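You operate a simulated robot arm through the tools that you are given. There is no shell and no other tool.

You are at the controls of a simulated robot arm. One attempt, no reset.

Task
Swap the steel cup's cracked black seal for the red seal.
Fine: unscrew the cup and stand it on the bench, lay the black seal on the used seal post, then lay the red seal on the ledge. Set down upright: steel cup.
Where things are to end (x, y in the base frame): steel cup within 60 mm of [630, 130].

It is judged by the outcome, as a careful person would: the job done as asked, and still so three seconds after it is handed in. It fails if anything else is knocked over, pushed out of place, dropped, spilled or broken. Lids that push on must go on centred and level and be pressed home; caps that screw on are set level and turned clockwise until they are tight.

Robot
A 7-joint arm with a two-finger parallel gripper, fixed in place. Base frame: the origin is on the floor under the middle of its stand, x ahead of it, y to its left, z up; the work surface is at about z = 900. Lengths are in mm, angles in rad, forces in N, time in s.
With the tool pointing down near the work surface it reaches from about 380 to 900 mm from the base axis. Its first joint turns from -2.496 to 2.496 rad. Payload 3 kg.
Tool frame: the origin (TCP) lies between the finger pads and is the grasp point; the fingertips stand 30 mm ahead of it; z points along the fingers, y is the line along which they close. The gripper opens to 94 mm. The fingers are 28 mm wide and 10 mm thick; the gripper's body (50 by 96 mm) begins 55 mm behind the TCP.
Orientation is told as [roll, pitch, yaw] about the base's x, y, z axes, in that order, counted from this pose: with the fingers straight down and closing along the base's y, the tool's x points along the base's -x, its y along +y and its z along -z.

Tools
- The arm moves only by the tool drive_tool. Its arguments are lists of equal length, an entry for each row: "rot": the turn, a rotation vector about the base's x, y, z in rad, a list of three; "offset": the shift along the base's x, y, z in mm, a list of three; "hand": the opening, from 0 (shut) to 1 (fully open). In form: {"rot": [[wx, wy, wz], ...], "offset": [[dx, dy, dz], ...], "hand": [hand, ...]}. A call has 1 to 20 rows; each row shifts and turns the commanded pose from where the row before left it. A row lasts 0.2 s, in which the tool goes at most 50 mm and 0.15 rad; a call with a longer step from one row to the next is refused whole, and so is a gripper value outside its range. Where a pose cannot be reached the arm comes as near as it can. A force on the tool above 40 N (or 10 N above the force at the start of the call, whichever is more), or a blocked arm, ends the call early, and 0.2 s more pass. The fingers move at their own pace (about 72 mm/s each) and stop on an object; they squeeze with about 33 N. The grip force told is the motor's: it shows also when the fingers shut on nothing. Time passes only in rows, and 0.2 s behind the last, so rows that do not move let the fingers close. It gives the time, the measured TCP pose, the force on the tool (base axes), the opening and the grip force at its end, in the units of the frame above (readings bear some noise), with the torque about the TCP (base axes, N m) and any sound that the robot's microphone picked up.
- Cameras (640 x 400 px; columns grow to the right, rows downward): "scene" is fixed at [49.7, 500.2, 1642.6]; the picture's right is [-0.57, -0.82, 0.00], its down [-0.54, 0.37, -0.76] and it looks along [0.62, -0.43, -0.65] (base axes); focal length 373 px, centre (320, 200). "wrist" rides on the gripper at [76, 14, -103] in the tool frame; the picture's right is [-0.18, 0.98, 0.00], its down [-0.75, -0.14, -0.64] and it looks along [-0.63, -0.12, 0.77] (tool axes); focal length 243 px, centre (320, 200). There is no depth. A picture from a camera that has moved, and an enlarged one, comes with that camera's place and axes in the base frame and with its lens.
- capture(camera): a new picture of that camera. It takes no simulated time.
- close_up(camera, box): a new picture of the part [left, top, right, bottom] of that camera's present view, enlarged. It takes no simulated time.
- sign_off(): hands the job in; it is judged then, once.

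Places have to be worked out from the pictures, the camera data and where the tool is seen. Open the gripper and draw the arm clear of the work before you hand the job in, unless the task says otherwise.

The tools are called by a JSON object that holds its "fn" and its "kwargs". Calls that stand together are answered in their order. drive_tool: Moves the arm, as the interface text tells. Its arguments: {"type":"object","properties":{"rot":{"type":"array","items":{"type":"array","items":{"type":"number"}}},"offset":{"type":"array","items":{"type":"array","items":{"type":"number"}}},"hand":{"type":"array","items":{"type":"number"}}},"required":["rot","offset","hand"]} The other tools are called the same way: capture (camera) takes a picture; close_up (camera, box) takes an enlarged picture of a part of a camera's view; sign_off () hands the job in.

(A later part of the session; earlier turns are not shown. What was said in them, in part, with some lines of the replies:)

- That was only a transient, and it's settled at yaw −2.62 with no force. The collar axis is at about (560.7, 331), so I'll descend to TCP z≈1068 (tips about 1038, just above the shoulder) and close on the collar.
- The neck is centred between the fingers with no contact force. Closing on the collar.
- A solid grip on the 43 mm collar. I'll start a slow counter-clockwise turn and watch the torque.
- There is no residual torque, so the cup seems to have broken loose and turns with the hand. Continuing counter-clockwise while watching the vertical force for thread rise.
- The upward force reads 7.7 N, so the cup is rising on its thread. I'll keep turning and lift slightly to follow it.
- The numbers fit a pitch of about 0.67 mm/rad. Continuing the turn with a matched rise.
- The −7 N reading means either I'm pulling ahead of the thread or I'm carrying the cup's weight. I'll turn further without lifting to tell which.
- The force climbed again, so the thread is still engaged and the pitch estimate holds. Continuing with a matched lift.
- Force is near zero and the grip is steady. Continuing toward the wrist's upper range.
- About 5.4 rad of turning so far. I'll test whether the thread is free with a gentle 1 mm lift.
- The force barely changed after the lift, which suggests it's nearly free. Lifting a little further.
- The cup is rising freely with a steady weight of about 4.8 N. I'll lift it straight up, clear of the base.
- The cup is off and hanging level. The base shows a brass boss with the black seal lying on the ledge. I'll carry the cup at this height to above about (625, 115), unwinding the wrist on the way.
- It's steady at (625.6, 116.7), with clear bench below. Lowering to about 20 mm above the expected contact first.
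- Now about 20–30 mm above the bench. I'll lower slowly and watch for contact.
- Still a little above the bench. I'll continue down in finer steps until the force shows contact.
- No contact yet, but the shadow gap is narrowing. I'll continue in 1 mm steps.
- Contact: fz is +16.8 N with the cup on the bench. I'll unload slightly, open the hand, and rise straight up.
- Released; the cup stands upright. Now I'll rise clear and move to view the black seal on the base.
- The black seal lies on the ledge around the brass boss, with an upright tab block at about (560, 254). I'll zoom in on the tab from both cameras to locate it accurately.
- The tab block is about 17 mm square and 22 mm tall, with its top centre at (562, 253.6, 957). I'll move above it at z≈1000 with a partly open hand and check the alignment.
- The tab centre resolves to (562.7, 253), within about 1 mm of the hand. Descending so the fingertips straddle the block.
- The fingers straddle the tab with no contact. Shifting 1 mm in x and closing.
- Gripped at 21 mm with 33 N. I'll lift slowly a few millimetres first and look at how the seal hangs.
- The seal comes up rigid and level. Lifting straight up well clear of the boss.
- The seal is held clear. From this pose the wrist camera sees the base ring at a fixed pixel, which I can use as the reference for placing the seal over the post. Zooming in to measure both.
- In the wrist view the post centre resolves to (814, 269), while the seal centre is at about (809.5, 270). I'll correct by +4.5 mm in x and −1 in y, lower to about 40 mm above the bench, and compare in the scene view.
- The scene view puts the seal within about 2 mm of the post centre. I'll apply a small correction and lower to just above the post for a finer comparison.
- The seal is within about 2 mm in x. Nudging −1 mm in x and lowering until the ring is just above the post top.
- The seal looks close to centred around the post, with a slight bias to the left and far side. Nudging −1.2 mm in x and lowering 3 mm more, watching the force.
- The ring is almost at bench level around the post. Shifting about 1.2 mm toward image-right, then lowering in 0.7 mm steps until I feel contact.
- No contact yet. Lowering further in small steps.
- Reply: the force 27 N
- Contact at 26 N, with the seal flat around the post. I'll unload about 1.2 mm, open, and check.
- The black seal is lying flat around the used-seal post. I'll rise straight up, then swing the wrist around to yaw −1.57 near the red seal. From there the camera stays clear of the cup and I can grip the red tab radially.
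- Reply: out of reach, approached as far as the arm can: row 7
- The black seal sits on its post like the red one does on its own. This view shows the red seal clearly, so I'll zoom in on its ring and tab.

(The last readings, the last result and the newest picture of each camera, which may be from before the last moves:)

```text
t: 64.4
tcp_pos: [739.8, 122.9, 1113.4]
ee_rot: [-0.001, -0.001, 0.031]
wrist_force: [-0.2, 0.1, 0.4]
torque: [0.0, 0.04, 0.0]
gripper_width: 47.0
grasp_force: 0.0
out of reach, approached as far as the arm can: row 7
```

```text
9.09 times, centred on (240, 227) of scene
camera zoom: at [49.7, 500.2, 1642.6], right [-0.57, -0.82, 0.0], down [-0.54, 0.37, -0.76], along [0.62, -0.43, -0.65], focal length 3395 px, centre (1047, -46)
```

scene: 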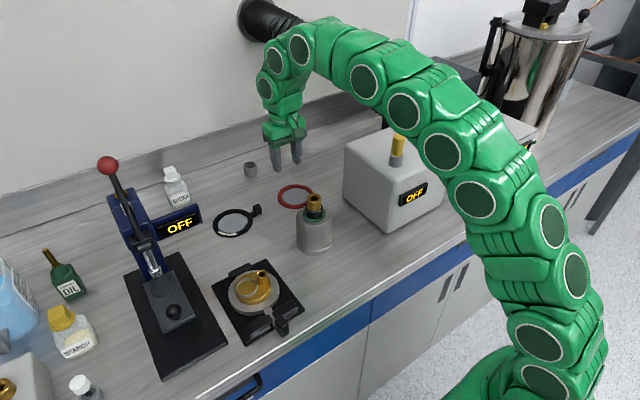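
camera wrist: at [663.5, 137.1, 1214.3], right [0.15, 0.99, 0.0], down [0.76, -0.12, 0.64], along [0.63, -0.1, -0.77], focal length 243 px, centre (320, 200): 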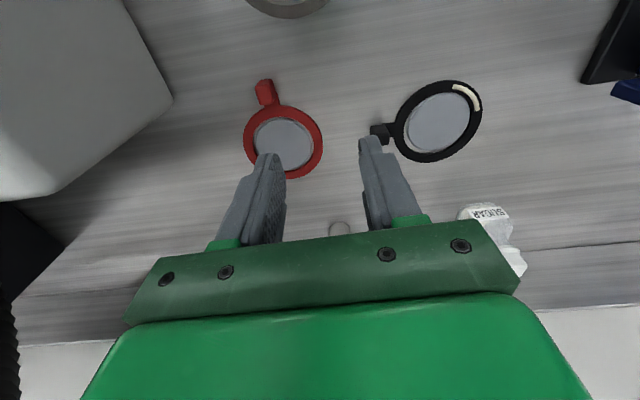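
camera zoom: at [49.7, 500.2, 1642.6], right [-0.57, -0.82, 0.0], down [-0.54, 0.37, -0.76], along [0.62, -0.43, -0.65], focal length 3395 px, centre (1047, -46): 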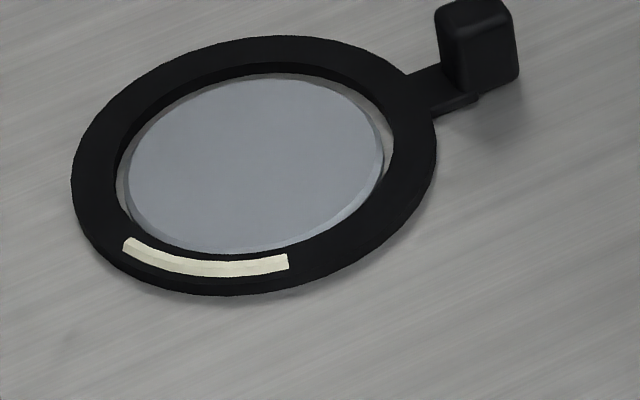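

The red tab centre is at about (736.6, 62.4) with the ring centre near (813.5, 62.5), and the black seal is flat and within about 1.5 mm of its post centre. Turning to yaw −1.57 above the red tab.

{"fn": "drive_tool", "kwargs": {"rot": [[0, 0, -0.1455], [0, 0, -0.1455], [0, 0, -0.1455], [0, 0, -0.1455], [0, 0, -0.1455], [0, 0, -0.1455], [0, 0, -0.1455], [0, 0, -0.1455], [0, 0, -0.1455], [0, 0, -0.1455], [0, 0, -0.1455], [0, 0, 0]], "offset": [[-0.3, -5.5, 0], [-0.3, -5.5, 0], [-0.3, -5.5, 0], [-0.3, -5.5, 0], [-0.3, -5.5, 0], [-0.3, -5.5, 0], [-0.3, -5.5, 0], [-0.3, -5.5, 0], [-0.3, -5.5, 0], [-0.3, -5.5, 0], [-0.3, -5.5, 0], [0, 0, 0]], "hand": [0.5, 0.5, 0.5, 0.5, 0.5, 0.5, 0.5, 0.5, 0.5, 0.5, 0.5, 0.5]}}

{"fn": "capture", "kwargs": {"camera": "wrist"}}

{"fn": "capture", "kwargs": {"camera": "scene"}}

```text
t: 67.0
tcp_pos: [737.8, 61.6, 1109.7]
ee_rot: [-0.001, 0.0, -1.571]
wrist_force: [0.5, -0.2, -0.2]
torque: [-0.04, 0.0, 0.02]
gripper_width: 47.1
grasp_force: 0.0
```

```text
taken
camera wrist: at [751.9, 140.2, 1212.5], right [0.98, -0.18, 0.0], down [-0.14, -0.75, 0.64], along [-0.12, -0.63, -0.77], focal length 243 px, centre (320, 200)
```

wrist: 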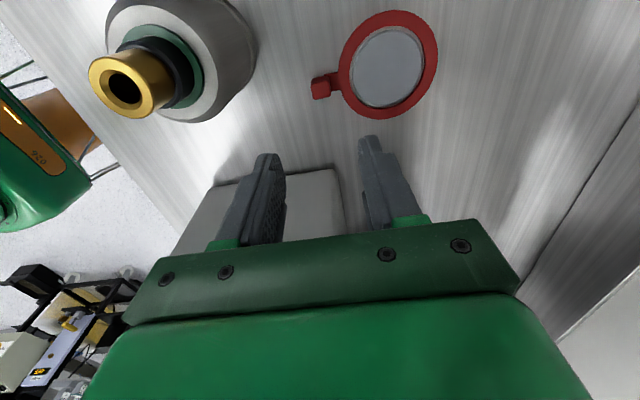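

```text
taken
```

scene: 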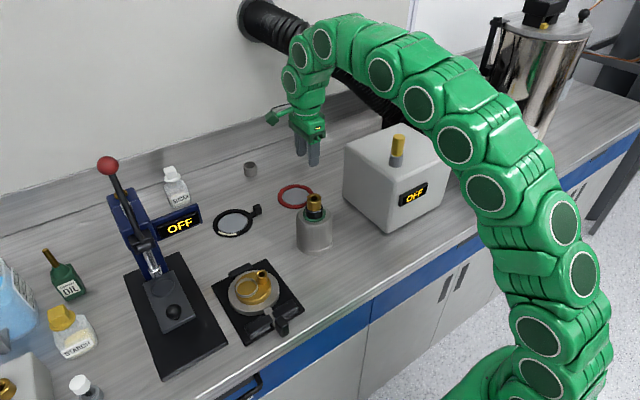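

A clear view of the red seal. Zooming in to measure the tab and ring from this pose.

{"fn": "close_up", "kwargs": {"camera": "wrist", "box": [300, 0, 450, 130]}}

{"fn": "close_up", "kwargs": {"camera": "wrist", "box": [300, 60, 360, 105]}}

```text
3.08 times, centred on (375, 65) of wrist
camera zoom: at [751.9, 140.2, 1212.5], right [0.98, -0.18, 0.0], down [-0.14, -0.75, 0.64], along [-0.12, -0.63, -0.77], focal length 746 px, centre (151, 615)
```

zoom: 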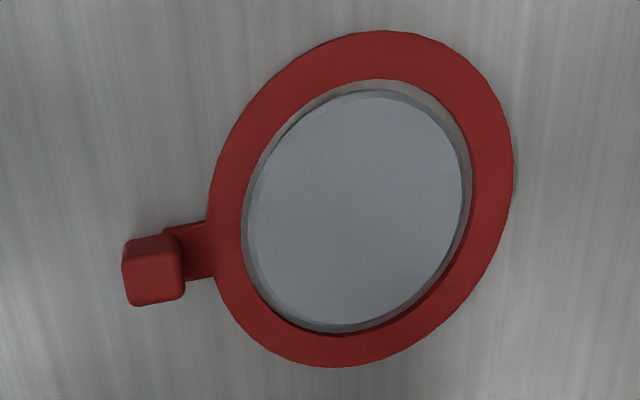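

```text
8.89 times, centred on (330, 82) of wrist
camera zoom: at [751.9, 140.2, 1212.5], right [0.98, -0.18, 0.0], down [-0.14, -0.75, 0.64], along [-0.12, -0.63, -0.77], focal length 2157 px, centre (231, 1244)
```

zoom: 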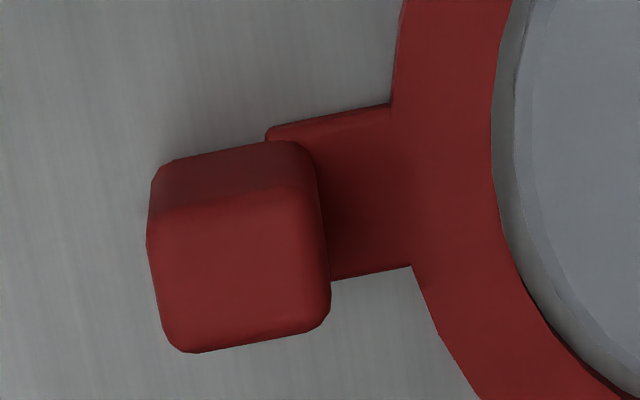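

Tab relative to the tool is about (+1, −0.8) mm. I'll descend to z≈975 with that correction and check alignment before the final approach.

{"fn": "drive_tool", "kwargs": {"rot": [[0, 0, 0], [0, 0, 0], [0, 0, 0], [0, 0, 0], [0, 0, 0], [0, 0, 0], [0, 0, 0]], "offset": [[1, -0.8, -15], [0, 0, -30], [0, 0, -35], [0, 0, -30], [0, 0, -15], [0, 0, -10], [0, 0, 0]], "hand": [0.5, 0.5, 0.5, 0.5, 0.5, 0.5, 0.5]}}

{"fn": "capture", "kwargs": {"camera": "wrist"}}

{"fn": "close_up", "kwargs": {"camera": "wrist", "box": [240, 60, 400, 220]}}

{"fn": "close_up", "kwargs": {"camera": "scene", "box": [240, 100, 380, 260]}}

```text
t: 68.6
tcp_pos: [738.7, 62.5, 975.2]
ee_rot: [0.001, 0.001, -1.57]
wrist_force: [0.1, -0.8, -0.4]
torque: [-0.06, -0.02, 0.0]
gripper_width: 47.0
grasp_force: 0.0
```

```text
taken
camera wrist: at [753.0, 140.6, 1077.4], right [0.98, -0.18, 0.0], down [-0.14, -0.75, 0.64], along [-0.12, -0.63, -0.77], focal length 243 px, centre (320, 200)
```

wrist: 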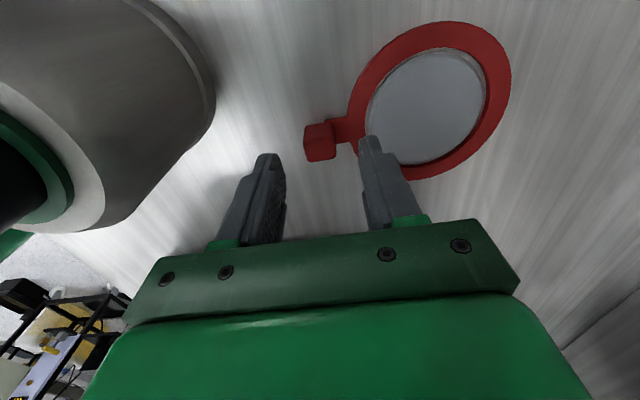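

```text
2.50 times, centred on (320, 140) of wrist
camera zoom: at [753.0, 140.6, 1077.4], right [0.98, -0.18, 0.0], down [-0.14, -0.75, 0.64], along [-0.12, -0.63, -0.77], focal length 606 px, centre (320, 350)
```

zoom: 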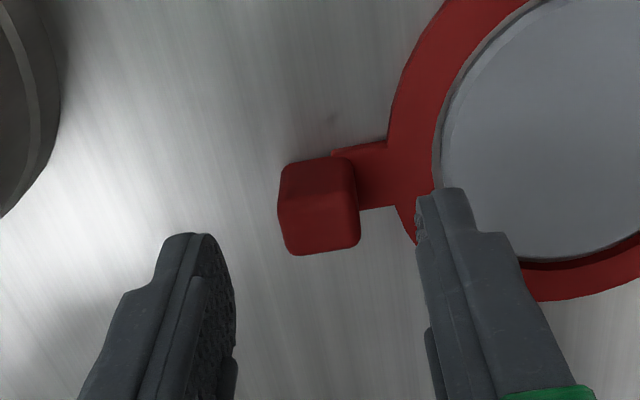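

```text
2.50 times, centred on (310, 180) of scene
camera zoom: at [49.7, 500.2, 1642.6], right [-0.57, -0.82, 0.0], down [-0.54, 0.37, -0.76], along [0.62, -0.43, -0.65], focal length 934 px, centre (345, 250)
```

zoom: 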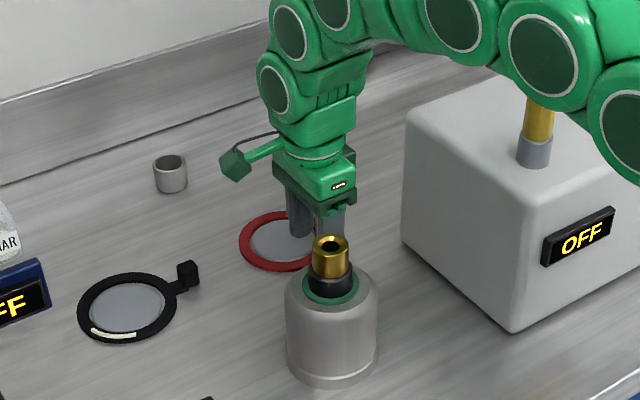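

The tab is centred between the fingers. Final descent to TCP z≈941, which keeps the inner fingertip about 5 mm above the ring.

{"fn": "drive_tool", "kwargs": {"rot": [[0, 0, 0], [0, 0, 0], [0, 0, 0], [0, 0, 0], [0, 0, 0]], "offset": [[0, 0, -12], [0, 0, -10], [0, 0, -8], [0, 0, -4], [0, 0, 0]], "hand": [0.5, 0.5, 0.5, 0.5, 0.5]}}

{"fn": "close_up", "kwargs": {"camera": "wrist", "box": [240, 80, 400, 240]}}

```text
t: 69.8
tcp_pos: [737.7, 62.7, 942.5]
ee_rot: [0.0, 0.0, -1.569]
wrist_force: [0.1, -0.4, -0.4]
torque: [-0.04, 0.01, 0.04]
gripper_width: 46.7
grasp_force: 0.0
```

```text
2.50 times, centred on (320, 160) of wrist
camera zoom: at [752.2, 139.6, 1044.4], right [0.98, -0.18, 0.0], down [-0.14, -0.75, 0.64], along [-0.12, -0.63, -0.77], focal length 606 px, centre (320, 300)
```

zoom: 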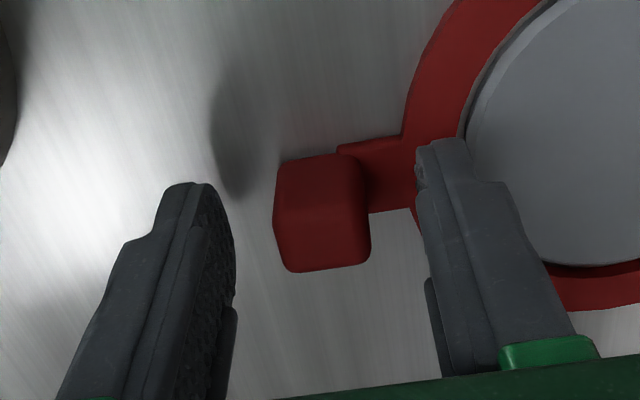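

Aligned within about 1 mm. Closing on the red tab.

{"fn": "drive_tool", "kwargs": {"rot": [[0, 0, 0], [0, 0, 0], [0, 0, 0], [0, 0, 0]], "offset": [[0.8, 0.8, 0], [0, 0, 0], [0, 0, 0], [0, 0, 0]], "hand": [0, 0, 0, 0]}}

{"fn": "close_up", "kwargs": {"camera": "wrist", "box": [240, 60, 480, 240]}}

```text
t: 70.8
tcp_pos: [739.2, 62.6, 941.3]
ee_rot: [-0.001, -0.001, -1.569]
wrist_force: [0.7, -1.2, 1.2]
torque: [-0.03, -0.04, -0.03]
gripper_width: 20.6
grasp_force: 33.6
```

```text
2.22 times, centred on (360, 150) of wrist
camera zoom: at [753.4, 140.3, 1044.3], right [0.98, -0.18, 0.0], down [-0.14, -0.75, 0.64], along [-0.12, -0.63, -0.77], focal length 539 px, centre (231, 311)
```

zoom: 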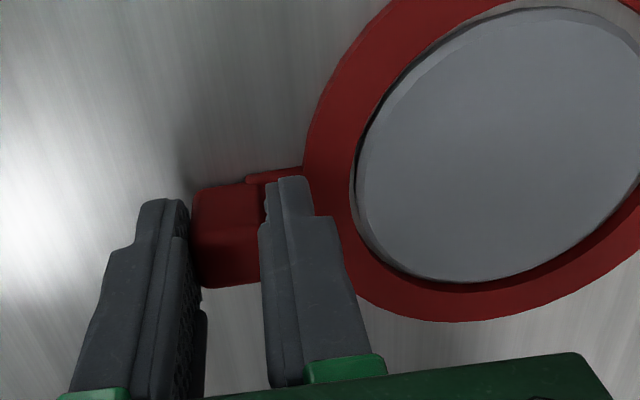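

Gripped at 20.6 mm with 33 N. Lifting slowly at first, then up to transport height.

{"fn": "drive_tool", "kwargs": {"rot": [[0, 0, 0], [0, 0, 0], [0, 0, 0], [0, 0, 0], [0, 0, 0]], "offset": [[0, 0, 2], [0, 0, 3], [0, 0, 5], [0, 0, 8], [0, 0, 0]], "hand": [0, 0, 0, 0, 0]}}

{"fn": "close_up", "kwargs": {"camera": "scene", "box": [240, 150, 340, 240]}}

{"fn": "close_up", "kwargs": {"camera": "wrist", "box": [240, 0, 560, 240]}}

```text
t: 72.0
tcp_pos: [738.5, 63.5, 959.9]
ee_rot: [-0.001, 0.002, -1.57]
wrist_force: [-0.1, 0.4, 0.1]
torque: [-0.02, 0.0, 0.05]
gripper_width: 20.8
grasp_force: 32.9
```

```text
4.44 times, centred on (290, 195) of scene
camera zoom: at [49.7, 500.2, 1642.6], right [-0.57, -0.82, 0.0], down [-0.54, 0.37, -0.76], along [0.62, -0.43, -0.65], focal length 1660 px, centre (453, 222)
```

zoom: 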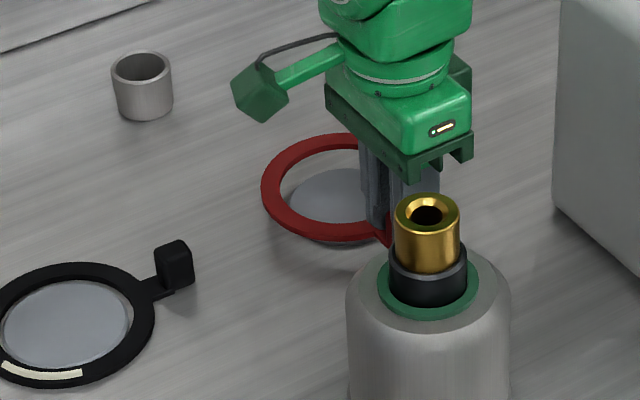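

```text
1.67 times, centred on (400, 120) of wrist
camera zoom: at [752.9, 141.0, 1062.5], right [0.98, -0.18, 0.0], down [-0.14, -0.75, 0.64], along [-0.12, -0.63, -0.77], focal length 404 px, centre (187, 333)
```

zoom: 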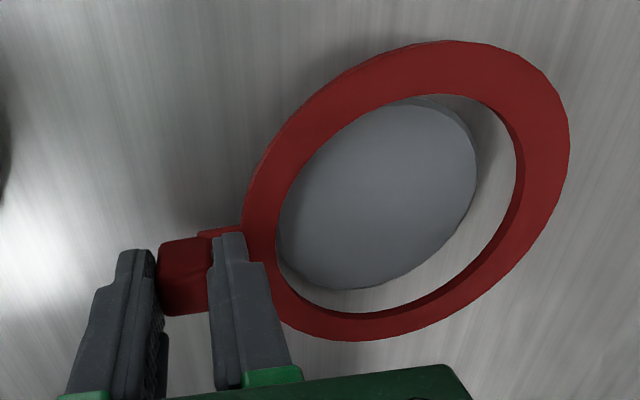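

The red ring lifts cleanly and level. Raising to transport height and moving in +y, so the ring never passes over the cup.

{"fn": "drive_tool", "kwargs": {"rot": [[0, 0, 0], [0, 0, 0], [0, 0, 0], [0, 0, 0], [0, 0, 0], [0, 0, 0], [0, 0, 0], [0, 0, 0], [0, 0, 0], [0, 0, 0], [0, 0, 0], [0, 0, 0], [0, 0, 0], [0, 0, 0]], "offset": [[0, 0, 12], [0, 0, 25], [0, 0, 30], [0, 0, 30], [0, 0, 28], [0, 0, 15], [-2, 10, 5], [-4, 20, 0], [-5, 22, 0], [-5, 22, 0], [-5, 22, 0], [-5, 22, 0], [-3, 14, 0], [0, 5, 0]], "hand": [0, 0, 0, 0, 0, 0, 0, 0, 0, 0, 0, 0, 0, 0]}}

{"fn": "capture", "kwargs": {"camera": "scene"}}

{"fn": "capture", "kwargs": {"camera": "wrist"}}

```text
t: 75.0
tcp_pos: [709.0, 199.3, 1104.5]
ee_rot: [0.001, 0.001, -1.569]
wrist_force: [-0.2, -0.7, -1.1]
torque: [-0.02, 0.04, -0.03]
gripper_width: 20.7
grasp_force: 33.0
```

```text
taken
```

scene: 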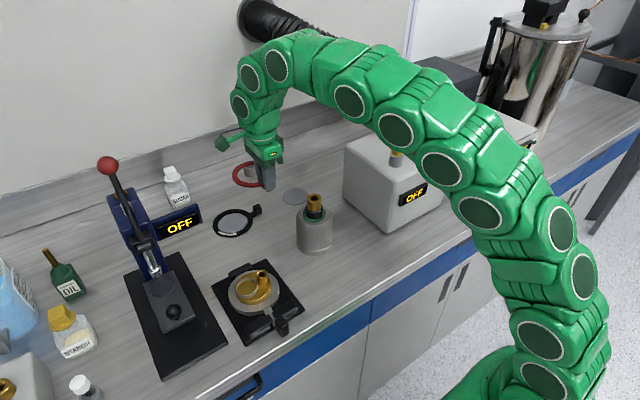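

```text
taken
camera wrist: at [722.8, 277.0, 1207.6], right [0.98, -0.18, 0.0], down [-0.14, -0.75, 0.64], along [-0.12, -0.63, -0.77], focal length 243 px, centre (320, 200)
```

wrist: 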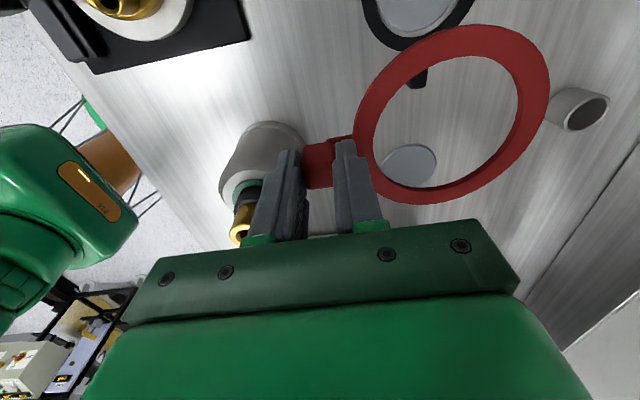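

Ring held steady. Rotating the hand +90° while moving toward the base, with the ring staying on the side away from the cup.

{"fn": "drive_tool", "kwargs": {"rot": [[0, 0, 0.07], [0, 0, 0.12], [0, 0, 0.13], [0, 0, 0.13], [0, 0, 0.13], [0, 0, 0.13], [0, 0, 0.13], [0, 0, 0.13], [0, 0, 0.13], [0, 0, 0.13], [0, 0, 0.13], [0, 0, 0.13], [0, 0, 0.08], [0, 0, 0]], "offset": [[-5, 2, 0], [-10, 3, 0], [-12, 4, 0], [-12, 4, 0], [-12, 4, 0], [-12, 4, 0], [-12, 4, 0], [-12, 4, 0], [-12, 4, 0], [-12, 4, 0], [-10, 4, 0], [-8, 3, 0], [-5, 2, 0], [0, 0, 0]], "hand": [0, 0, 0, 0, 0, 0, 0, 0, 0, 0, 0, 0, 0, 0]}}

{"fn": "capture", "kwargs": {"camera": "scene"}}

{"fn": "capture", "kwargs": {"camera": "wrist"}}

```text
t: 78.0
tcp_pos: [575.4, 245.7, 1104.5]
ee_rot: [-0.001, 0.0, 0.001]
wrist_force: [0.7, -0.7, -1.0]
torque: [0.03, -0.03, 0.01]
gripper_width: 20.9
grasp_force: 32.5
```

```text
taken
```

scene: 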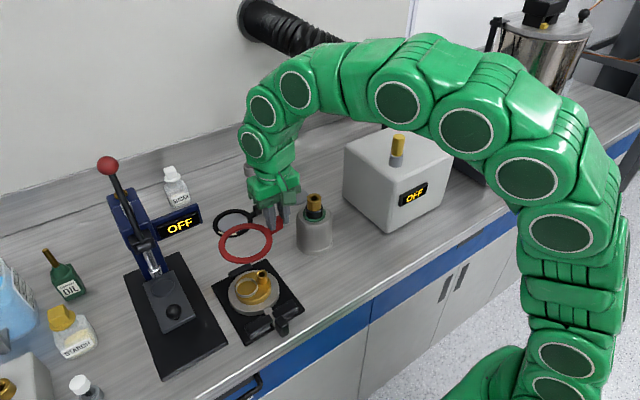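

```text
taken
camera wrist: at [499.5, 261.1, 1207.5], right [0.18, 0.98, 0.0], down [0.75, -0.14, 0.64], along [0.63, -0.12, -0.77], focal length 243 px, centre (320, 200)
```

wrist: 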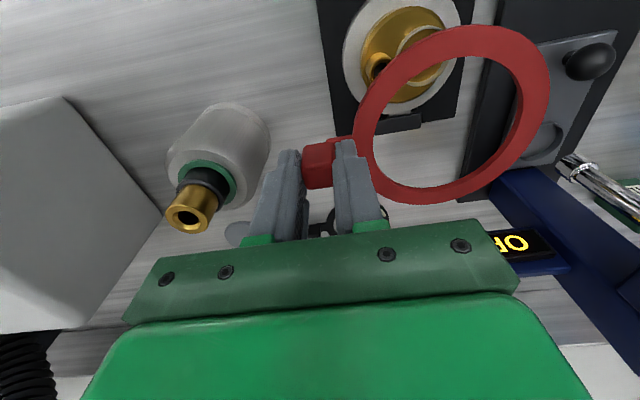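

The wrist camera now sees both the held ring and the base. I'll zoom in to fit the ring's position in the hand and the base centre.

{"fn": "close_up", "kwargs": {"camera": "wrist", "box": [330, 0, 570, 220]}}

{"fn": "close_up", "kwargs": {"camera": "scene", "box": [200, 190, 310, 340]}}

```text
1.82 times, centred on (450, 110) of wrist
camera zoom: at [499.5, 261.1, 1207.5], right [0.18, 0.98, 0.0], down [0.75, -0.14, 0.64], along [0.63, -0.12, -0.77], focal length 441 px, centre (84, 364)
```

zoom: 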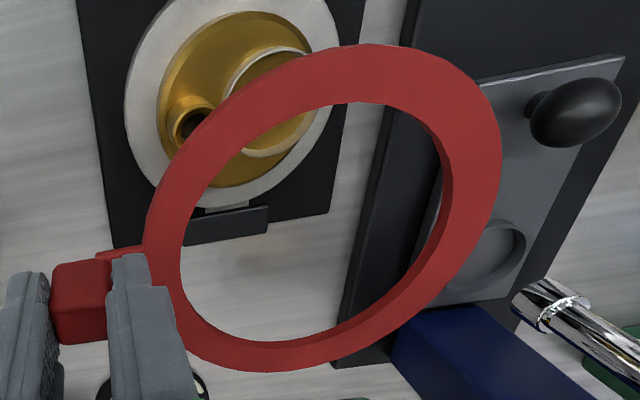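

```text
2.67 times, centred on (255, 265) of scene
camera zoom: at [49.7, 500.2, 1642.6], right [-0.57, -0.82, 0.0], down [-0.54, 0.37, -0.76], along [0.62, -0.43, -0.65], focal length 996 px, centre (493, 27)
```

zoom: 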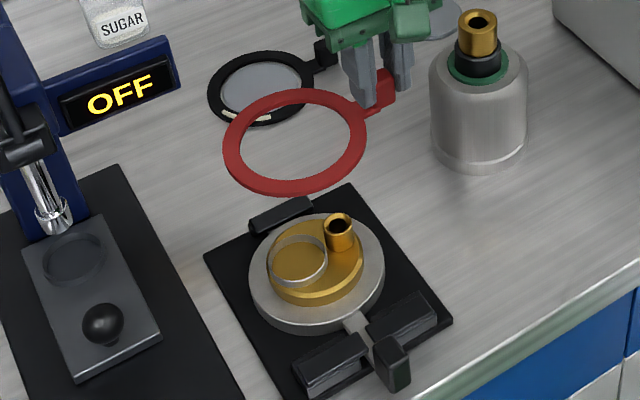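

The ring centre fits at TCP + (2, 77), and the base centre is confirmed at (560, 331). I'll move to TCP (558, 254) and lower until the ring is just above the boss features.

{"fn": "drive_tool", "kwargs": {"rot": [[0, 0, 0], [0, 0, 0], [0, 0, 0], [0, 0, 0], [0, 0, 0], [0, 0, 0]], "offset": [[-9, 4, 0], [-8.4, 3.5, 0], [0, 0, -20], [0, 0, -20], [0, 0, -20], [0, 0, 0]], "hand": [0, 0, 0, 0, 0, 0]}}

{"fn": "capture", "kwargs": {"camera": "wrist"}}

{"fn": "close_up", "kwargs": {"camera": "wrist", "box": [330, 0, 570, 220]}}

{"fn": "close_up", "kwargs": {"camera": "scene", "box": [200, 230, 310, 340]}}

```text
t: 79.4
tcp_pos: [559.6, 252.2, 1043.9]
ee_rot: [-0.001, 0.002, -0.001]
wrist_force: [0.7, 0.1, -0.3]
torque: [-0.01, 0.02, 0.01]
gripper_width: 20.6
grasp_force: 32.9
```

```text
taken
camera wrist: at [482.8, 268.3, 1146.2], right [0.18, 0.98, 0.0], down [0.75, -0.14, 0.64], along [0.63, -0.12, -0.77], focal length 243 px, centre (320, 200)
```

wrist: 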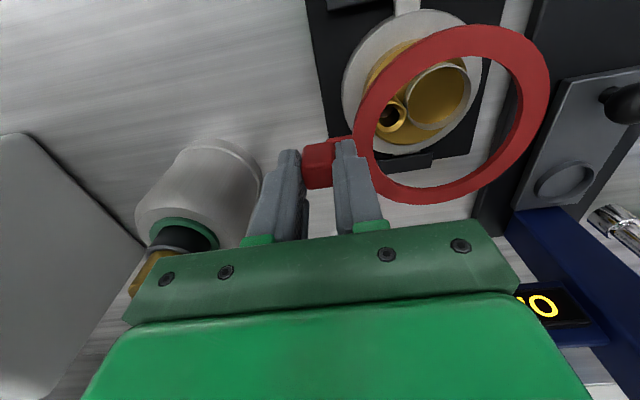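

```text
1.82 times, centred on (450, 110) of wrist
camera zoom: at [482.8, 268.3, 1146.2], right [0.18, 0.98, 0.0], down [0.75, -0.14, 0.64], along [0.63, -0.12, -0.77], focal length 441 px, centre (84, 364)
```

zoom: 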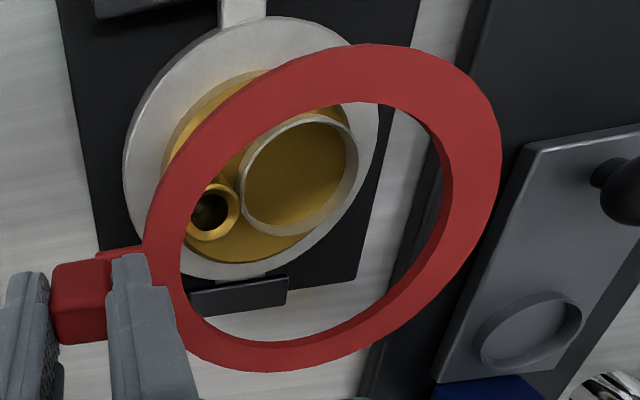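

```text
3.64 times, centred on (255, 285) of scene
camera zoom: at [49.7, 500.2, 1642.6], right [-0.57, -0.82, 0.0], down [-0.54, 0.37, -0.76], along [0.62, -0.43, -0.65], focal length 1358 px, centre (556, -109)
```

zoom: 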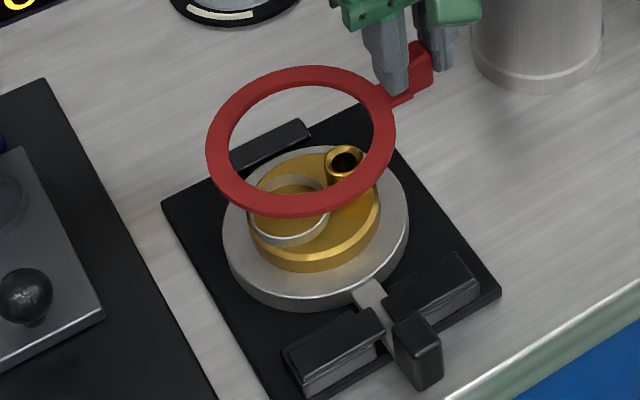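

The ring is about 1 mm too far in +x relative to the base, and the tube top is at z≈969. Correcting −1 mm in x and lowering to put the ring just above the boss.

{"fn": "drive_tool", "kwargs": {"rot": [[0, 0, 0], [0, 0, 0], [0, 0, 0], [0, 0, 0], [0, 0, 0]], "offset": [[-1, 0, -10], [0, 0, -15], [0, 0, -12], [0, 0, -5], [0, 0, 0]], "hand": [0, 0, 0, 0, 0]}}

{"fn": "close_up", "kwargs": {"camera": "wrist", "box": [330, 0, 570, 220]}}

{"fn": "close_up", "kwargs": {"camera": "scene", "box": [205, 240, 305, 330]}}

```text
t: 80.6
tcp_pos: [557.0, 253.8, 1001.6]
ee_rot: [0.002, 0.001, 0.0]
wrist_force: [0.7, 0.4, 0.3]
torque: [0.0, -0.01, -0.01]
gripper_width: 20.4
grasp_force: 33.0
```

```text
1.82 times, centred on (450, 110) of wrist
camera zoom: at [481.2, 268.7, 1104.1], right [0.18, 0.98, 0.0], down [0.75, -0.14, 0.64], along [0.63, -0.12, -0.77], focal length 441 px, centre (84, 364)
```

zoom: 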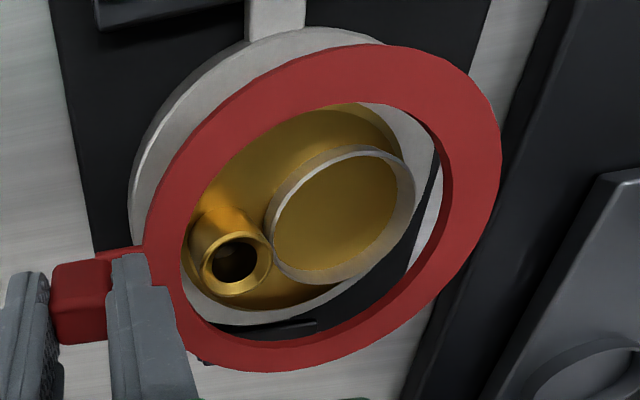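

```text
4.44 times, centred on (255, 285) of scene
camera zoom: at [49.7, 500.2, 1642.6], right [-0.57, -0.82, 0.0], down [-0.54, 0.37, -0.76], along [0.62, -0.43, -0.65], focal length 1660 px, centre (609, -178)
```

zoom: 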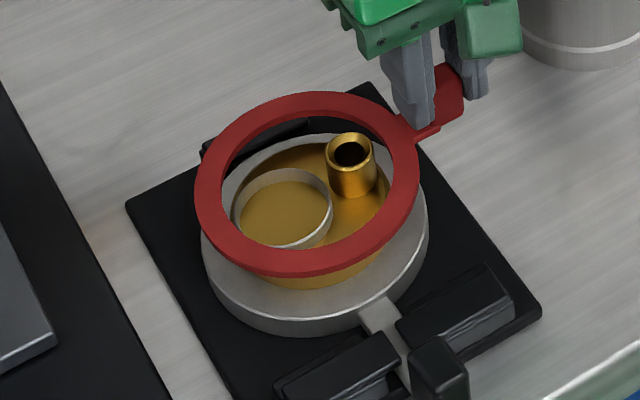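

Both views agree the ring is concentric with the base to within about 1 mm. Lowering around the boss.

{"fn": "drive_tool", "kwargs": {"rot": [[0, 0, 0], [0, 0, 0], [0, 0, 0], [0, 0, 0], [0, 0, 0]], "offset": [[0, 0, -5], [0, 0, -5], [0, 0, -4], [0, 0, -3], [0, 0, 0]], "hand": [0, 0, 0, 0, 0]}}

{"fn": "close_up", "kwargs": {"camera": "wrist", "box": [330, 0, 570, 220]}}

{"fn": "close_up", "kwargs": {"camera": "scene", "box": [205, 240, 305, 330]}}

```text
t: 81.8
tcp_pos: [557.9, 253.8, 984.1]
ee_rot: [-0.001, 0.0, 0.0]
wrist_force: [0.3, 0.8, -0.9]
torque: [-0.03, 0.01, 0.01]
gripper_width: 20.6
grasp_force: 33.3
```

```text
1.82 times, centred on (450, 110) of wrist
camera zoom: at [481.2, 269.8, 1086.9], right [0.18, 0.98, 0.0], down [0.75, -0.14, 0.64], along [0.63, -0.12, -0.77], focal length 441 px, centre (84, 364)
```

zoom: 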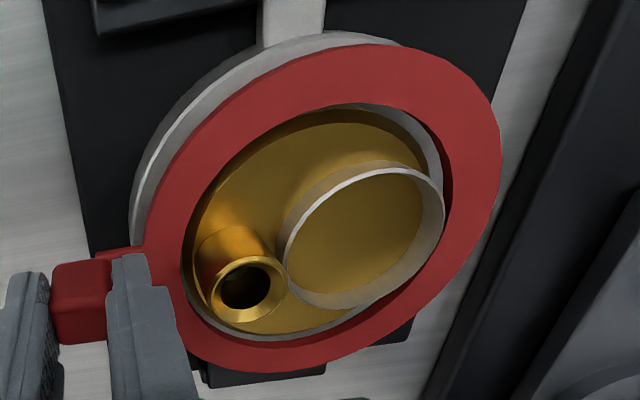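

```text
4.44 times, centred on (255, 285) of scene
camera zoom: at [49.7, 500.2, 1642.6], right [-0.57, -0.82, 0.0], down [-0.54, 0.37, -0.76], along [0.62, -0.43, -0.65], focal length 1660 px, centre (609, -178)
```

zoom: 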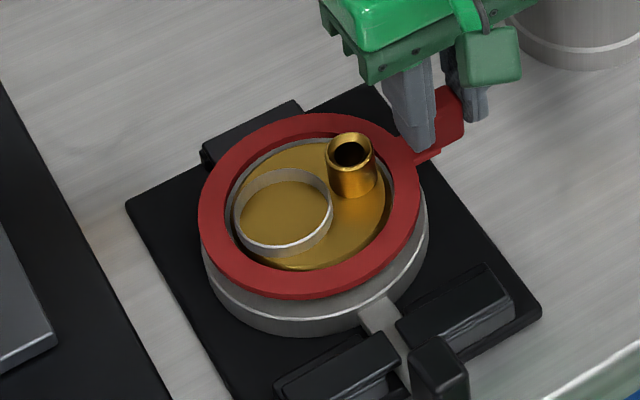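

Well centred: the projected descent puts the ring on the flange centre. Continuing down to just above the ledge.

{"fn": "drive_tool", "kwargs": {"rot": [[0, 0, 0], [0, 0, 0], [0, 0, 0], [0, 0, 0], [0, 0, 0]], "offset": [[0, 0, -3], [0, 0, -3], [0, 0, -2], [0, 0, -2], [0, 0, 0]], "hand": [0, 0, 0, 0, 0]}}

{"fn": "close_up", "kwargs": {"camera": "wrist", "box": [330, 0, 570, 220]}}

{"fn": "close_up", "kwargs": {"camera": "scene", "box": [210, 250, 300, 325]}}

```text
t: 83.0
tcp_pos: [556.4, 254.1, 974.3]
ee_rot: [-0.001, -0.001, 0.001]
wrist_force: [0.2, -0.5, 0.1]
torque: [-0.02, 0.0, 0.03]
gripper_width: 21.1
grasp_force: 33.0
```

```text
1.82 times, centred on (450, 110) of wrist
camera zoom: at [481.0, 268.6, 1077.5], right [0.18, 0.98, 0.0], down [0.75, -0.14, 0.64], along [0.63, -0.12, -0.77], focal length 441 px, centre (84, 364)
```

zoom: 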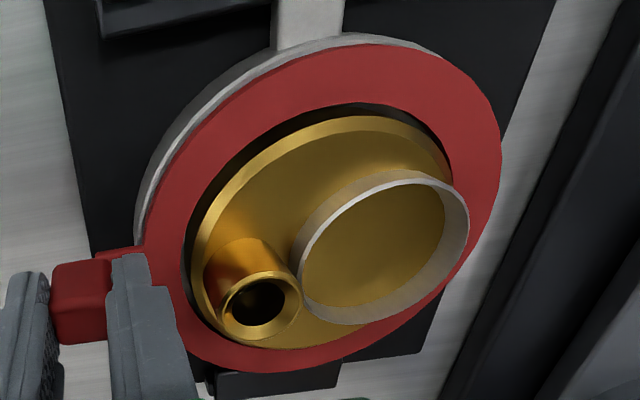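

```text
5.33 times, centred on (255, 288) of scene
camera zoom: at [49.7, 500.2, 1642.6], right [-0.57, -0.82, 0.0], down [-0.54, 0.37, -0.76], along [0.62, -0.43, -0.65], focal length 1992 px, centre (667, -267)
```

zoom: 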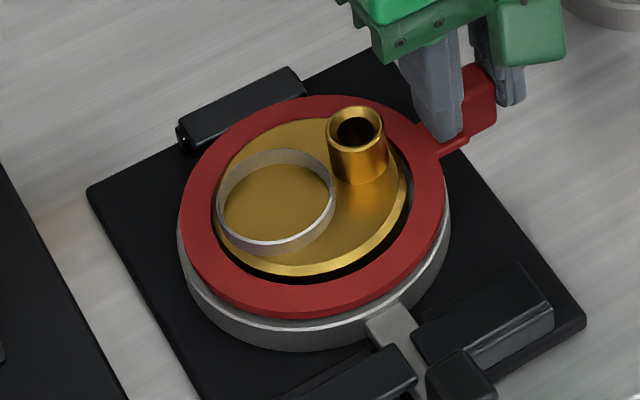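

The ring surrounds the boss with clearance. Lowering in 1 mm steps until contact.

{"fn": "drive_tool", "kwargs": {"rot": [[0, 0, 0], [0, 0, 0], [0, 0, 0], [0, 0, 0]], "offset": [[0, 0, -1], [0, 0, -1], [0, 0, -0.7], [0, 0, 0]], "hand": [0, 0, 0, 0]}}

{"fn": "close_up", "kwargs": {"camera": "scene", "box": [210, 250, 300, 325]}}

```text
t: 84.0
tcp_pos: [556.0, 253.6, 972.0]
ee_rot: [0.002, 0.001, 0.0]
wrist_force: [-0.2, -0.6, 0.6]
torque: [-0.02, -0.01, -0.03]
gripper_width: 20.7
grasp_force: 33.2
```

```text
5.33 times, centred on (255, 288) of scene
camera zoom: at [49.7, 500.2, 1642.6], right [-0.57, -0.82, 0.0], down [-0.54, 0.37, -0.76], along [0.62, -0.43, -0.65], focal length 1992 px, centre (667, -267)
```

zoom: 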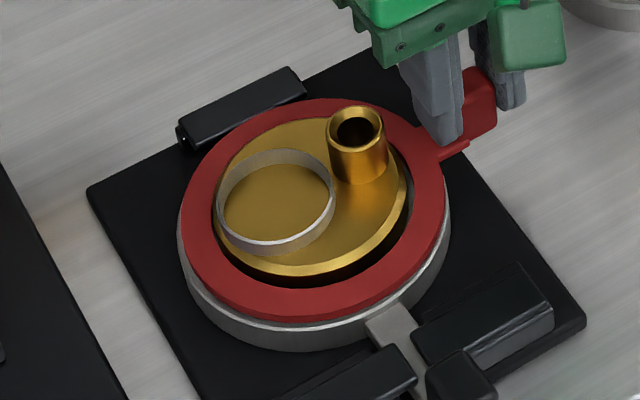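

No contact yet. Continuing in 0.7 mm steps.

{"fn": "drive_tool", "kwargs": {"rot": [[0, 0, 0], [0, 0, 0], [0, 0, 0], [0, 0, 0]], "offset": [[0, -0.5, -0.7], [0, 0, -0.7], [0, 0, -0.6], [0, 0, 0]], "hand": [0, 0, 0, 0]}}

{"fn": "close_up", "kwargs": {"camera": "scene", "box": [210, 250, 300, 325]}}

```text
t: 85.0
tcp_pos: [556.2, 252.5, 970.9]
ee_rot: [0.001, -0.001, 0.001]
wrist_force: [0.2, 0.7, 0.4]
torque: [-0.02, 0.01, 0.01]
gripper_width: 20.8
grasp_force: 33.1
```

```text
5.33 times, centred on (255, 288) of scene
camera zoom: at [49.7, 500.2, 1642.6], right [-0.57, -0.82, 0.0], down [-0.54, 0.37, -0.76], along [0.62, -0.43, -0.65], focal length 1992 px, centre (667, -267)
```

zoom: 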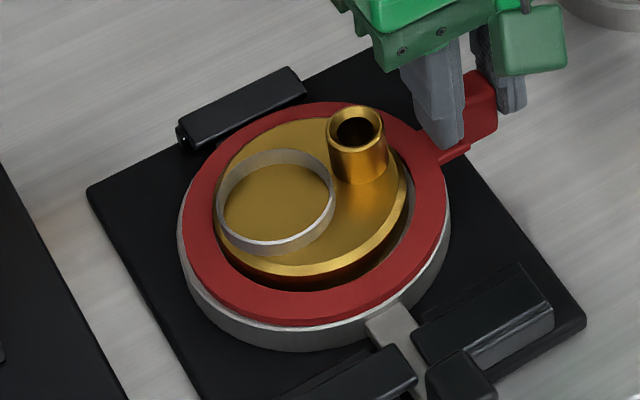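

Still no contact force. Another few sub-millimetre steps.

{"fn": "drive_tool", "kwargs": {"rot": [[0, 0, 0], [0, 0, 0], [0, 0, 0], [0, 0, 0]], "offset": [[0, 0, -0.7], [0, 0, -0.7], [0, 0, -0.6], [0, 0, 0]], "hand": [0, 0, 0, 0]}}

{"fn": "close_up", "kwargs": {"camera": "scene", "box": [210, 250, 300, 325]}}

{"fn": "close_up", "kwargs": {"camera": "wrist", "box": [330, 0, 570, 220]}}

```text
t: 86.0
tcp_pos: [558.3, 252.3, 969.5]
ee_rot: [0.0, -0.002, 0.0]
wrist_force: [0.0, -10.9, 21.6]
torque: [0.27, -0.09, -0.01]
gripper_width: 20.9
grasp_force: 33.3
```

```text
5.33 times, centred on (255, 288) of scene
camera zoom: at [49.7, 500.2, 1642.6], right [-0.57, -0.82, 0.0], down [-0.54, 0.37, -0.76], along [0.62, -0.43, -0.65], focal length 1992 px, centre (667, -267)
```

zoom: 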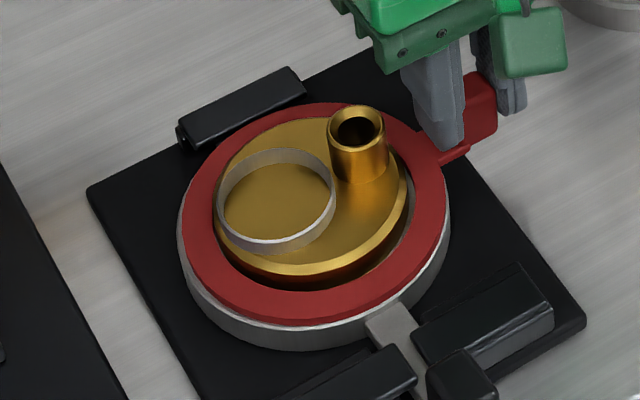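

```text
1.82 times, centred on (450, 110) of wrist
camera zoom: at [480.7, 268.4, 1071.4], right [0.18, 0.98, 0.0], down [0.75, -0.14, 0.64], along [0.63, -0.12, -0.77], focal length 441 px, centre (84, 364)
```

zoom: 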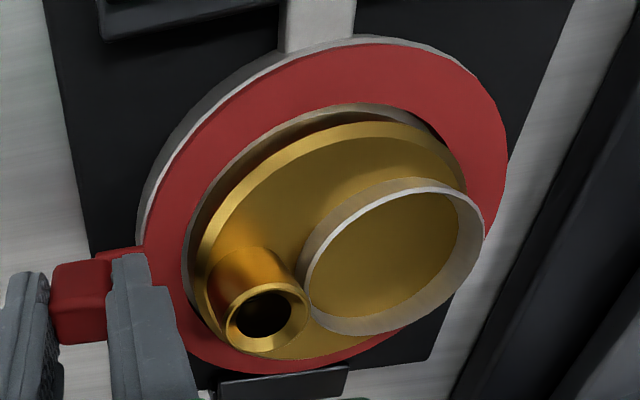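

Contact at about 22 N, with the ring seated on the ledge around the boss. I'll unload about 1.3 mm, then open only slightly (about 32 mm) so the inner finger stays clear of the boss.

{"fn": "drive_tool", "kwargs": {"rot": [[0, 0, 0], [0, 0, 0], [0, 0, 0], [0, 0, 0], [0, 0, 0], [0, 0, 0]], "offset": [[0, 0, 0.7], [0, 0, 0.6], [0, 0, 0], [0, 0, 0], [0, 0, 0], [0, 0, 0]], "hand": [0, 0, 0.25, 0.34, 0.34, 0.34]}}

{"fn": "close_up", "kwargs": {"camera": "scene", "box": [210, 250, 300, 325]}}

{"fn": "close_up", "kwargs": {"camera": "wrist", "box": [280, 0, 520, 220]}}

```text
t: 87.4
tcp_pos: [555.9, 252.6, 970.8]
ee_rot: [-0.001, 0.0, 0.001]
wrist_force: [-1.3, 0.1, 0.1]
torque: [-0.03, 0.0, -0.03]
gripper_width: 32.1
grasp_force: 0.1
```

```text
5.33 times, centred on (255, 288) of scene
camera zoom: at [49.7, 500.2, 1642.6], right [-0.57, -0.82, 0.0], down [-0.54, 0.37, -0.76], along [0.62, -0.43, -0.65], focal length 1992 px, centre (667, -267)
```

zoom: 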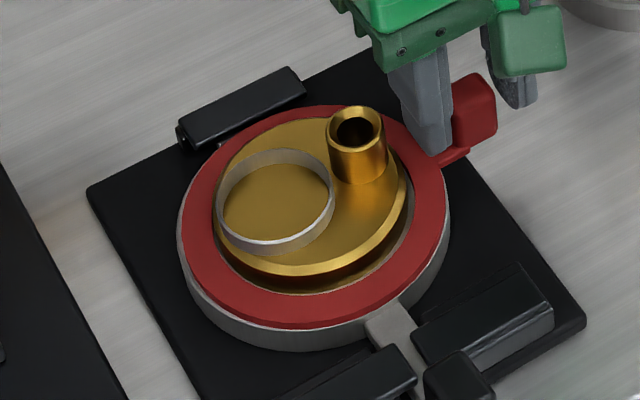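

```text
1.82 times, centred on (400, 110) of wrist
camera zoom: at [480.3, 268.9, 1073.1], right [0.18, 0.98, 0.0], down [0.75, -0.14, 0.64], along [0.63, -0.12, -0.77], focal length 441 px, centre (174, 364)
```

zoom: 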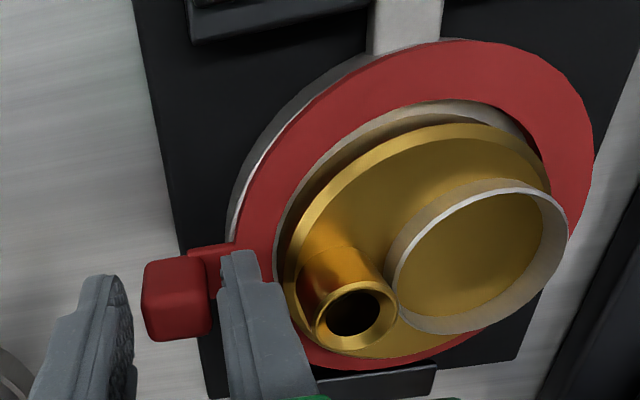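

Released, and the red seal lies on the ledge around the boss. Rising straight up and taking a look.

{"fn": "drive_tool", "kwargs": {"rot": [[0, 0, 0], [0, 0, 0], [0, 0, 0], [0, 0, 0], [0, 0, 0], [0, 0, 0], [0, 0, 0]], "offset": [[0, 0, 4], [0, 0, 10], [0, 0, 20], [0, 0, 30], [0, 0, 35], [0, 0, 35], [0, 0, 20]], "hand": [0.34, 0.34, 0.34, 0.34, 0.34, 0.34, 0.34]}}

{"fn": "capture", "kwargs": {"camera": "scene"}}

{"fn": "close_up", "kwargs": {"camera": "scene", "box": [210, 250, 300, 325]}}

{"fn": "capture", "kwargs": {"camera": "wrist"}}

{"fn": "close_up", "kwargs": {"camera": "wrist", "box": [300, 0, 500, 150]}}

```text
t: 89.0
tcp_pos: [557.3, 252.2, 1126.5]
ee_rot: [-0.001, -0.001, 0.0]
wrist_force: [0.2, -0.3, 0.3]
torque: [-0.04, -0.02, -0.02]
gripper_width: 32.0
grasp_force: 0.0
```

```text
taken
```

scene: 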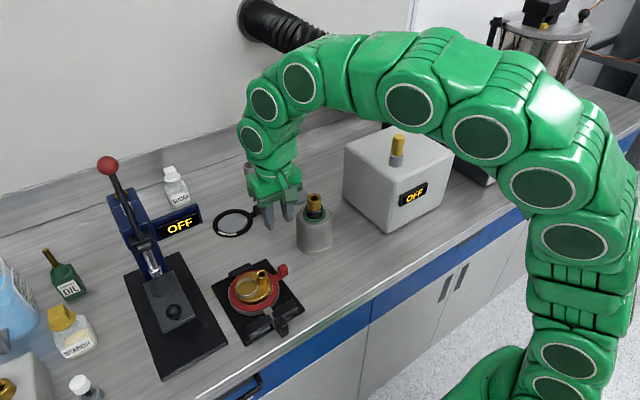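

```text
5.33 times, centred on (255, 288) of scene
camera zoom: at [49.7, 500.2, 1642.6], right [-0.57, -0.82, 0.0], down [-0.54, 0.37, -0.76], along [0.62, -0.43, -0.65], focal length 1992 px, centre (667, -267)
```

zoom: 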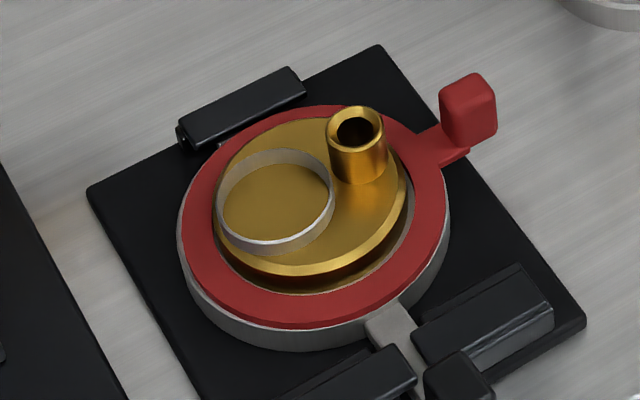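

```text
taken
camera wrist: at [480.7, 268.0, 1229.3], right [0.18, 0.98, 0.0], down [0.75, -0.14, 0.64], along [0.63, -0.12, -0.77], focal length 243 px, centre (320, 200)
```

wrist: 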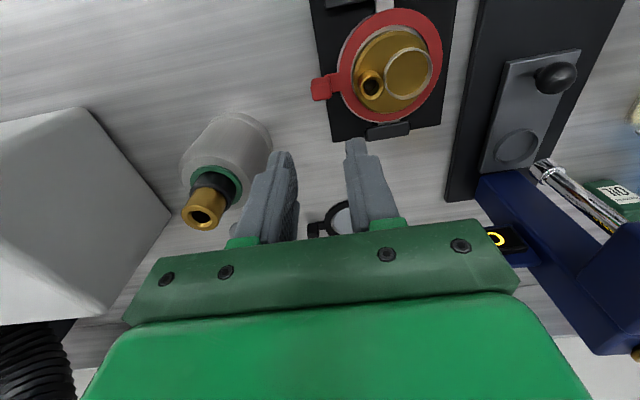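

```text
2.67 times, centred on (400, 75) of wrist
camera zoom: at [480.7, 268.0, 1229.3], right [0.18, 0.98, 0.0], down [0.75, -0.14, 0.64], along [0.63, -0.12, -0.77], focal length 647 px, centre (107, 533)
```

zoom: 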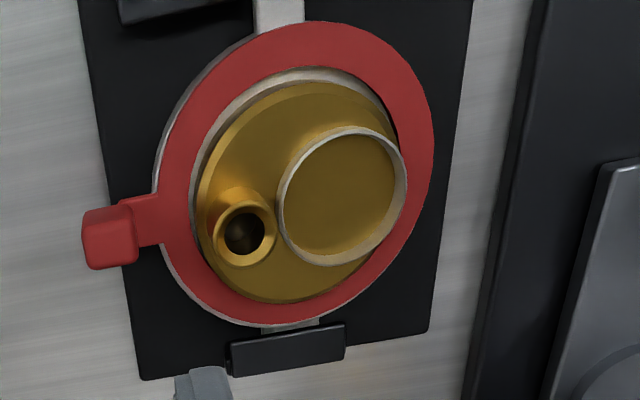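

The ring is around the boss, but it looks shifted slightly toward −x. I'll zoom in closely to judge its centring on the ledge.

{"fn": "close_up", "kwargs": {"camera": "wrist", "box": [330, 0, 450, 75]}}

{"fn": "close_up", "kwargs": {"camera": "wrist", "box": [330, 60, 450, 135]}}

{"fn": "close_up", "kwargs": {"camera": "scene", "box": [220, 262, 284, 318]}}

```text
5.33 times, centred on (390, 38) of wrist
camera zoom: at [480.7, 268.0, 1229.3], right [0.18, 0.98, 0.0], down [0.75, -0.14, 0.64], along [0.63, -0.12, -0.77], focal length 1294 px, centre (-53, 1067)
```

zoom: 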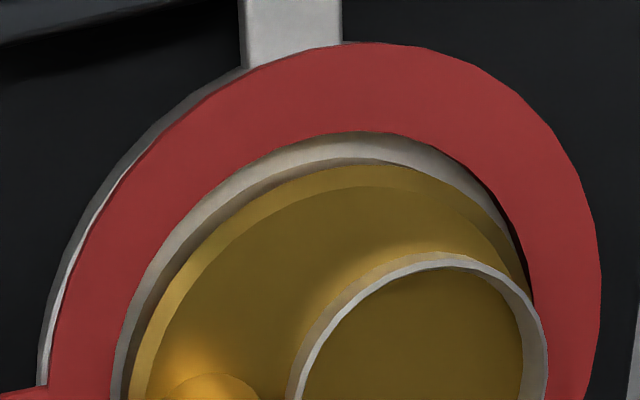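

```text
5.33 times, centred on (390, 98) of wrist
camera zoom: at [480.7, 268.0, 1229.3], right [0.18, 0.98, 0.0], down [0.75, -0.14, 0.64], along [0.63, -0.12, -0.77], focal length 1294 px, centre (-53, 747)
```

zoom: 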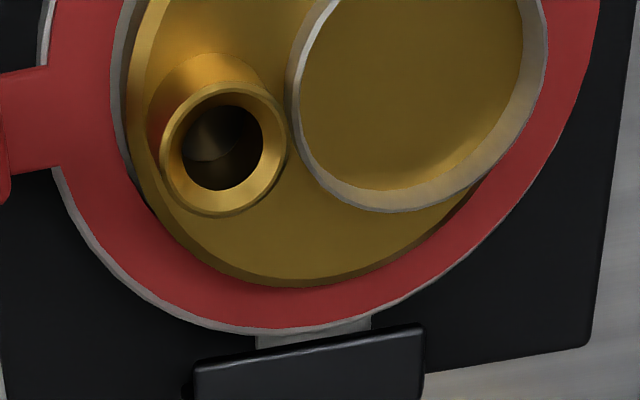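

```text
7.14 times, centred on (252, 290) of scene
camera zoom: at [49.7, 500.2, 1642.6], right [-0.57, -0.82, 0.0], down [-0.54, 0.37, -0.76], along [0.62, -0.43, -0.65], focal length 2667 px, centre (806, -443)
```

zoom: 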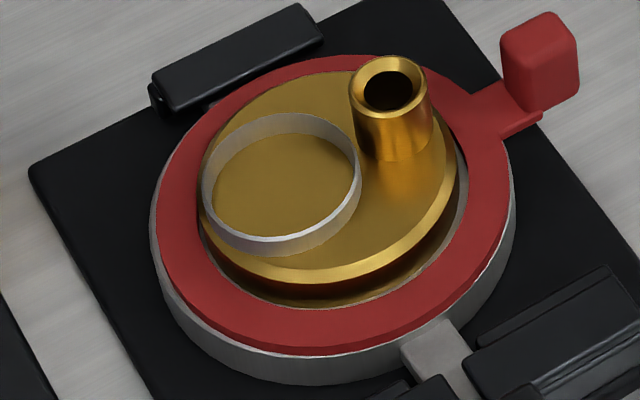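

Measured against the flange, the red seal is within about 2 mm of centre, flat on the ledge with its tab where the old one was. I'll open the gripper and withdraw the arm upward, clear of the work.

{"fn": "drive_tool", "kwargs": {"rot": [[0, 0, 0], [0, 0, 0], [0, 0, 0], [0, 0, 0], [0, 0, 0], [0, 0, 0], [0, 0, 0], [0, 0, 0]], "offset": [[0, 0, 25], [0, 0, 35], [0, 0, 40], [0, 0, 30], [-15, -30, 0], [-15, -30, 0], [-10, -20, 0], [0, 0, 0]], "hand": [0.34, 0.34, 0.6, 1, 1, 1, 1, 1]}}

{"fn": "capture", "kwargs": {"camera": "scene"}}

{"fn": "close_up", "kwargs": {"camera": "scene", "box": [200, 180, 350, 340]}}

{"fn": "capture", "kwargs": {"camera": "wrist"}}

```text
t: 90.8
tcp_pos: [516.6, 173.8, 1255.5]
ee_rot: [0.001, 0.002, 0.0]
wrist_force: [0.0, 0.0, -0.2]
torque: [0.01, -0.04, -0.01]
gripper_width: 94.0
grasp_force: 0.1
```

```text
taken
```

scene: 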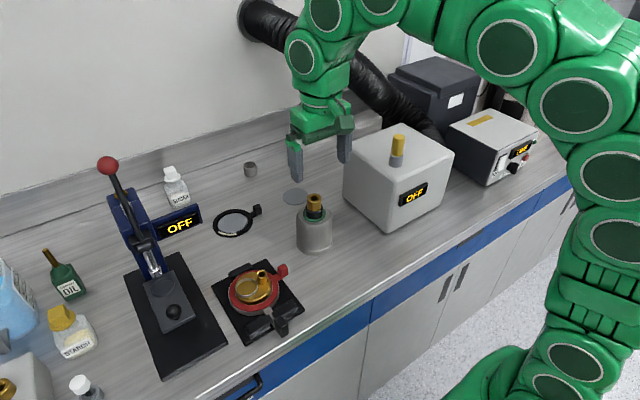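

```text
2.50 times, centred on (275, 260) of scene
camera zoom: at [49.7, 500.2, 1642.6], right [-0.57, -0.82, 0.0], down [-0.54, 0.37, -0.76], along [0.62, -0.43, -0.65], focal length 934 px, centre (432, 50)
```

zoom: 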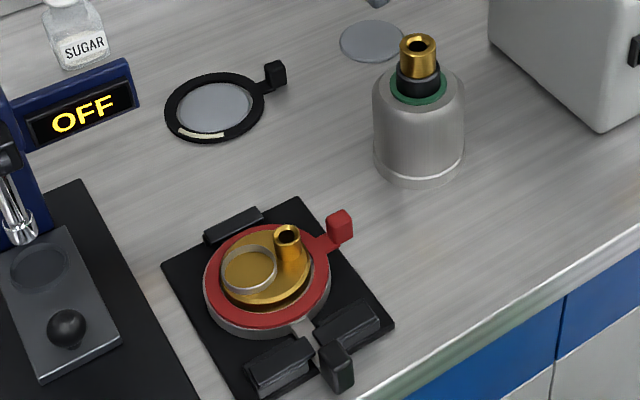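

```text
taken
camera wrist: at [440.7, 190.1, 1357.4], right [0.18, 0.98, 0.0], down [0.75, -0.14, 0.64], along [0.63, -0.12, -0.77], focal length 243 px, centre (320, 200)
```

wrist: 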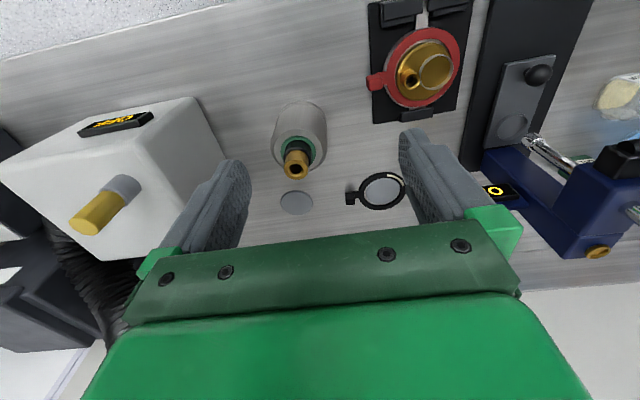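

Everything is in place. The cup stands upright at about (626, 118), the black seal lies around the used-seal post, and the red seal is flat on the ledge. The gripper is open and clear, so I'm handing in.

{"fn": "sign_off", "kwargs": {}}

```text
The job is handed in.
```

The seal swap is done and handed in; I haven't seen a verdict, since the sign-off only confirmed receipt.

- **Steel cup:** it's unscrewed and standing upright on the bench at about (626, 118), about 13 mm from the target of (630, 130).
- **Black seal:** it lies flat around the used seal post, within about 1.5 mm of centre.
- **Red seal:** it lies flat on the ledge around the brass boss, with its tab where the old one was. It sits about 2 mm off centre, toward the robot. I didn't adjust it further.

The gripper is open and the arm is withdrawn above the work. In the final pictures, nothing else looked moved or knocked over.
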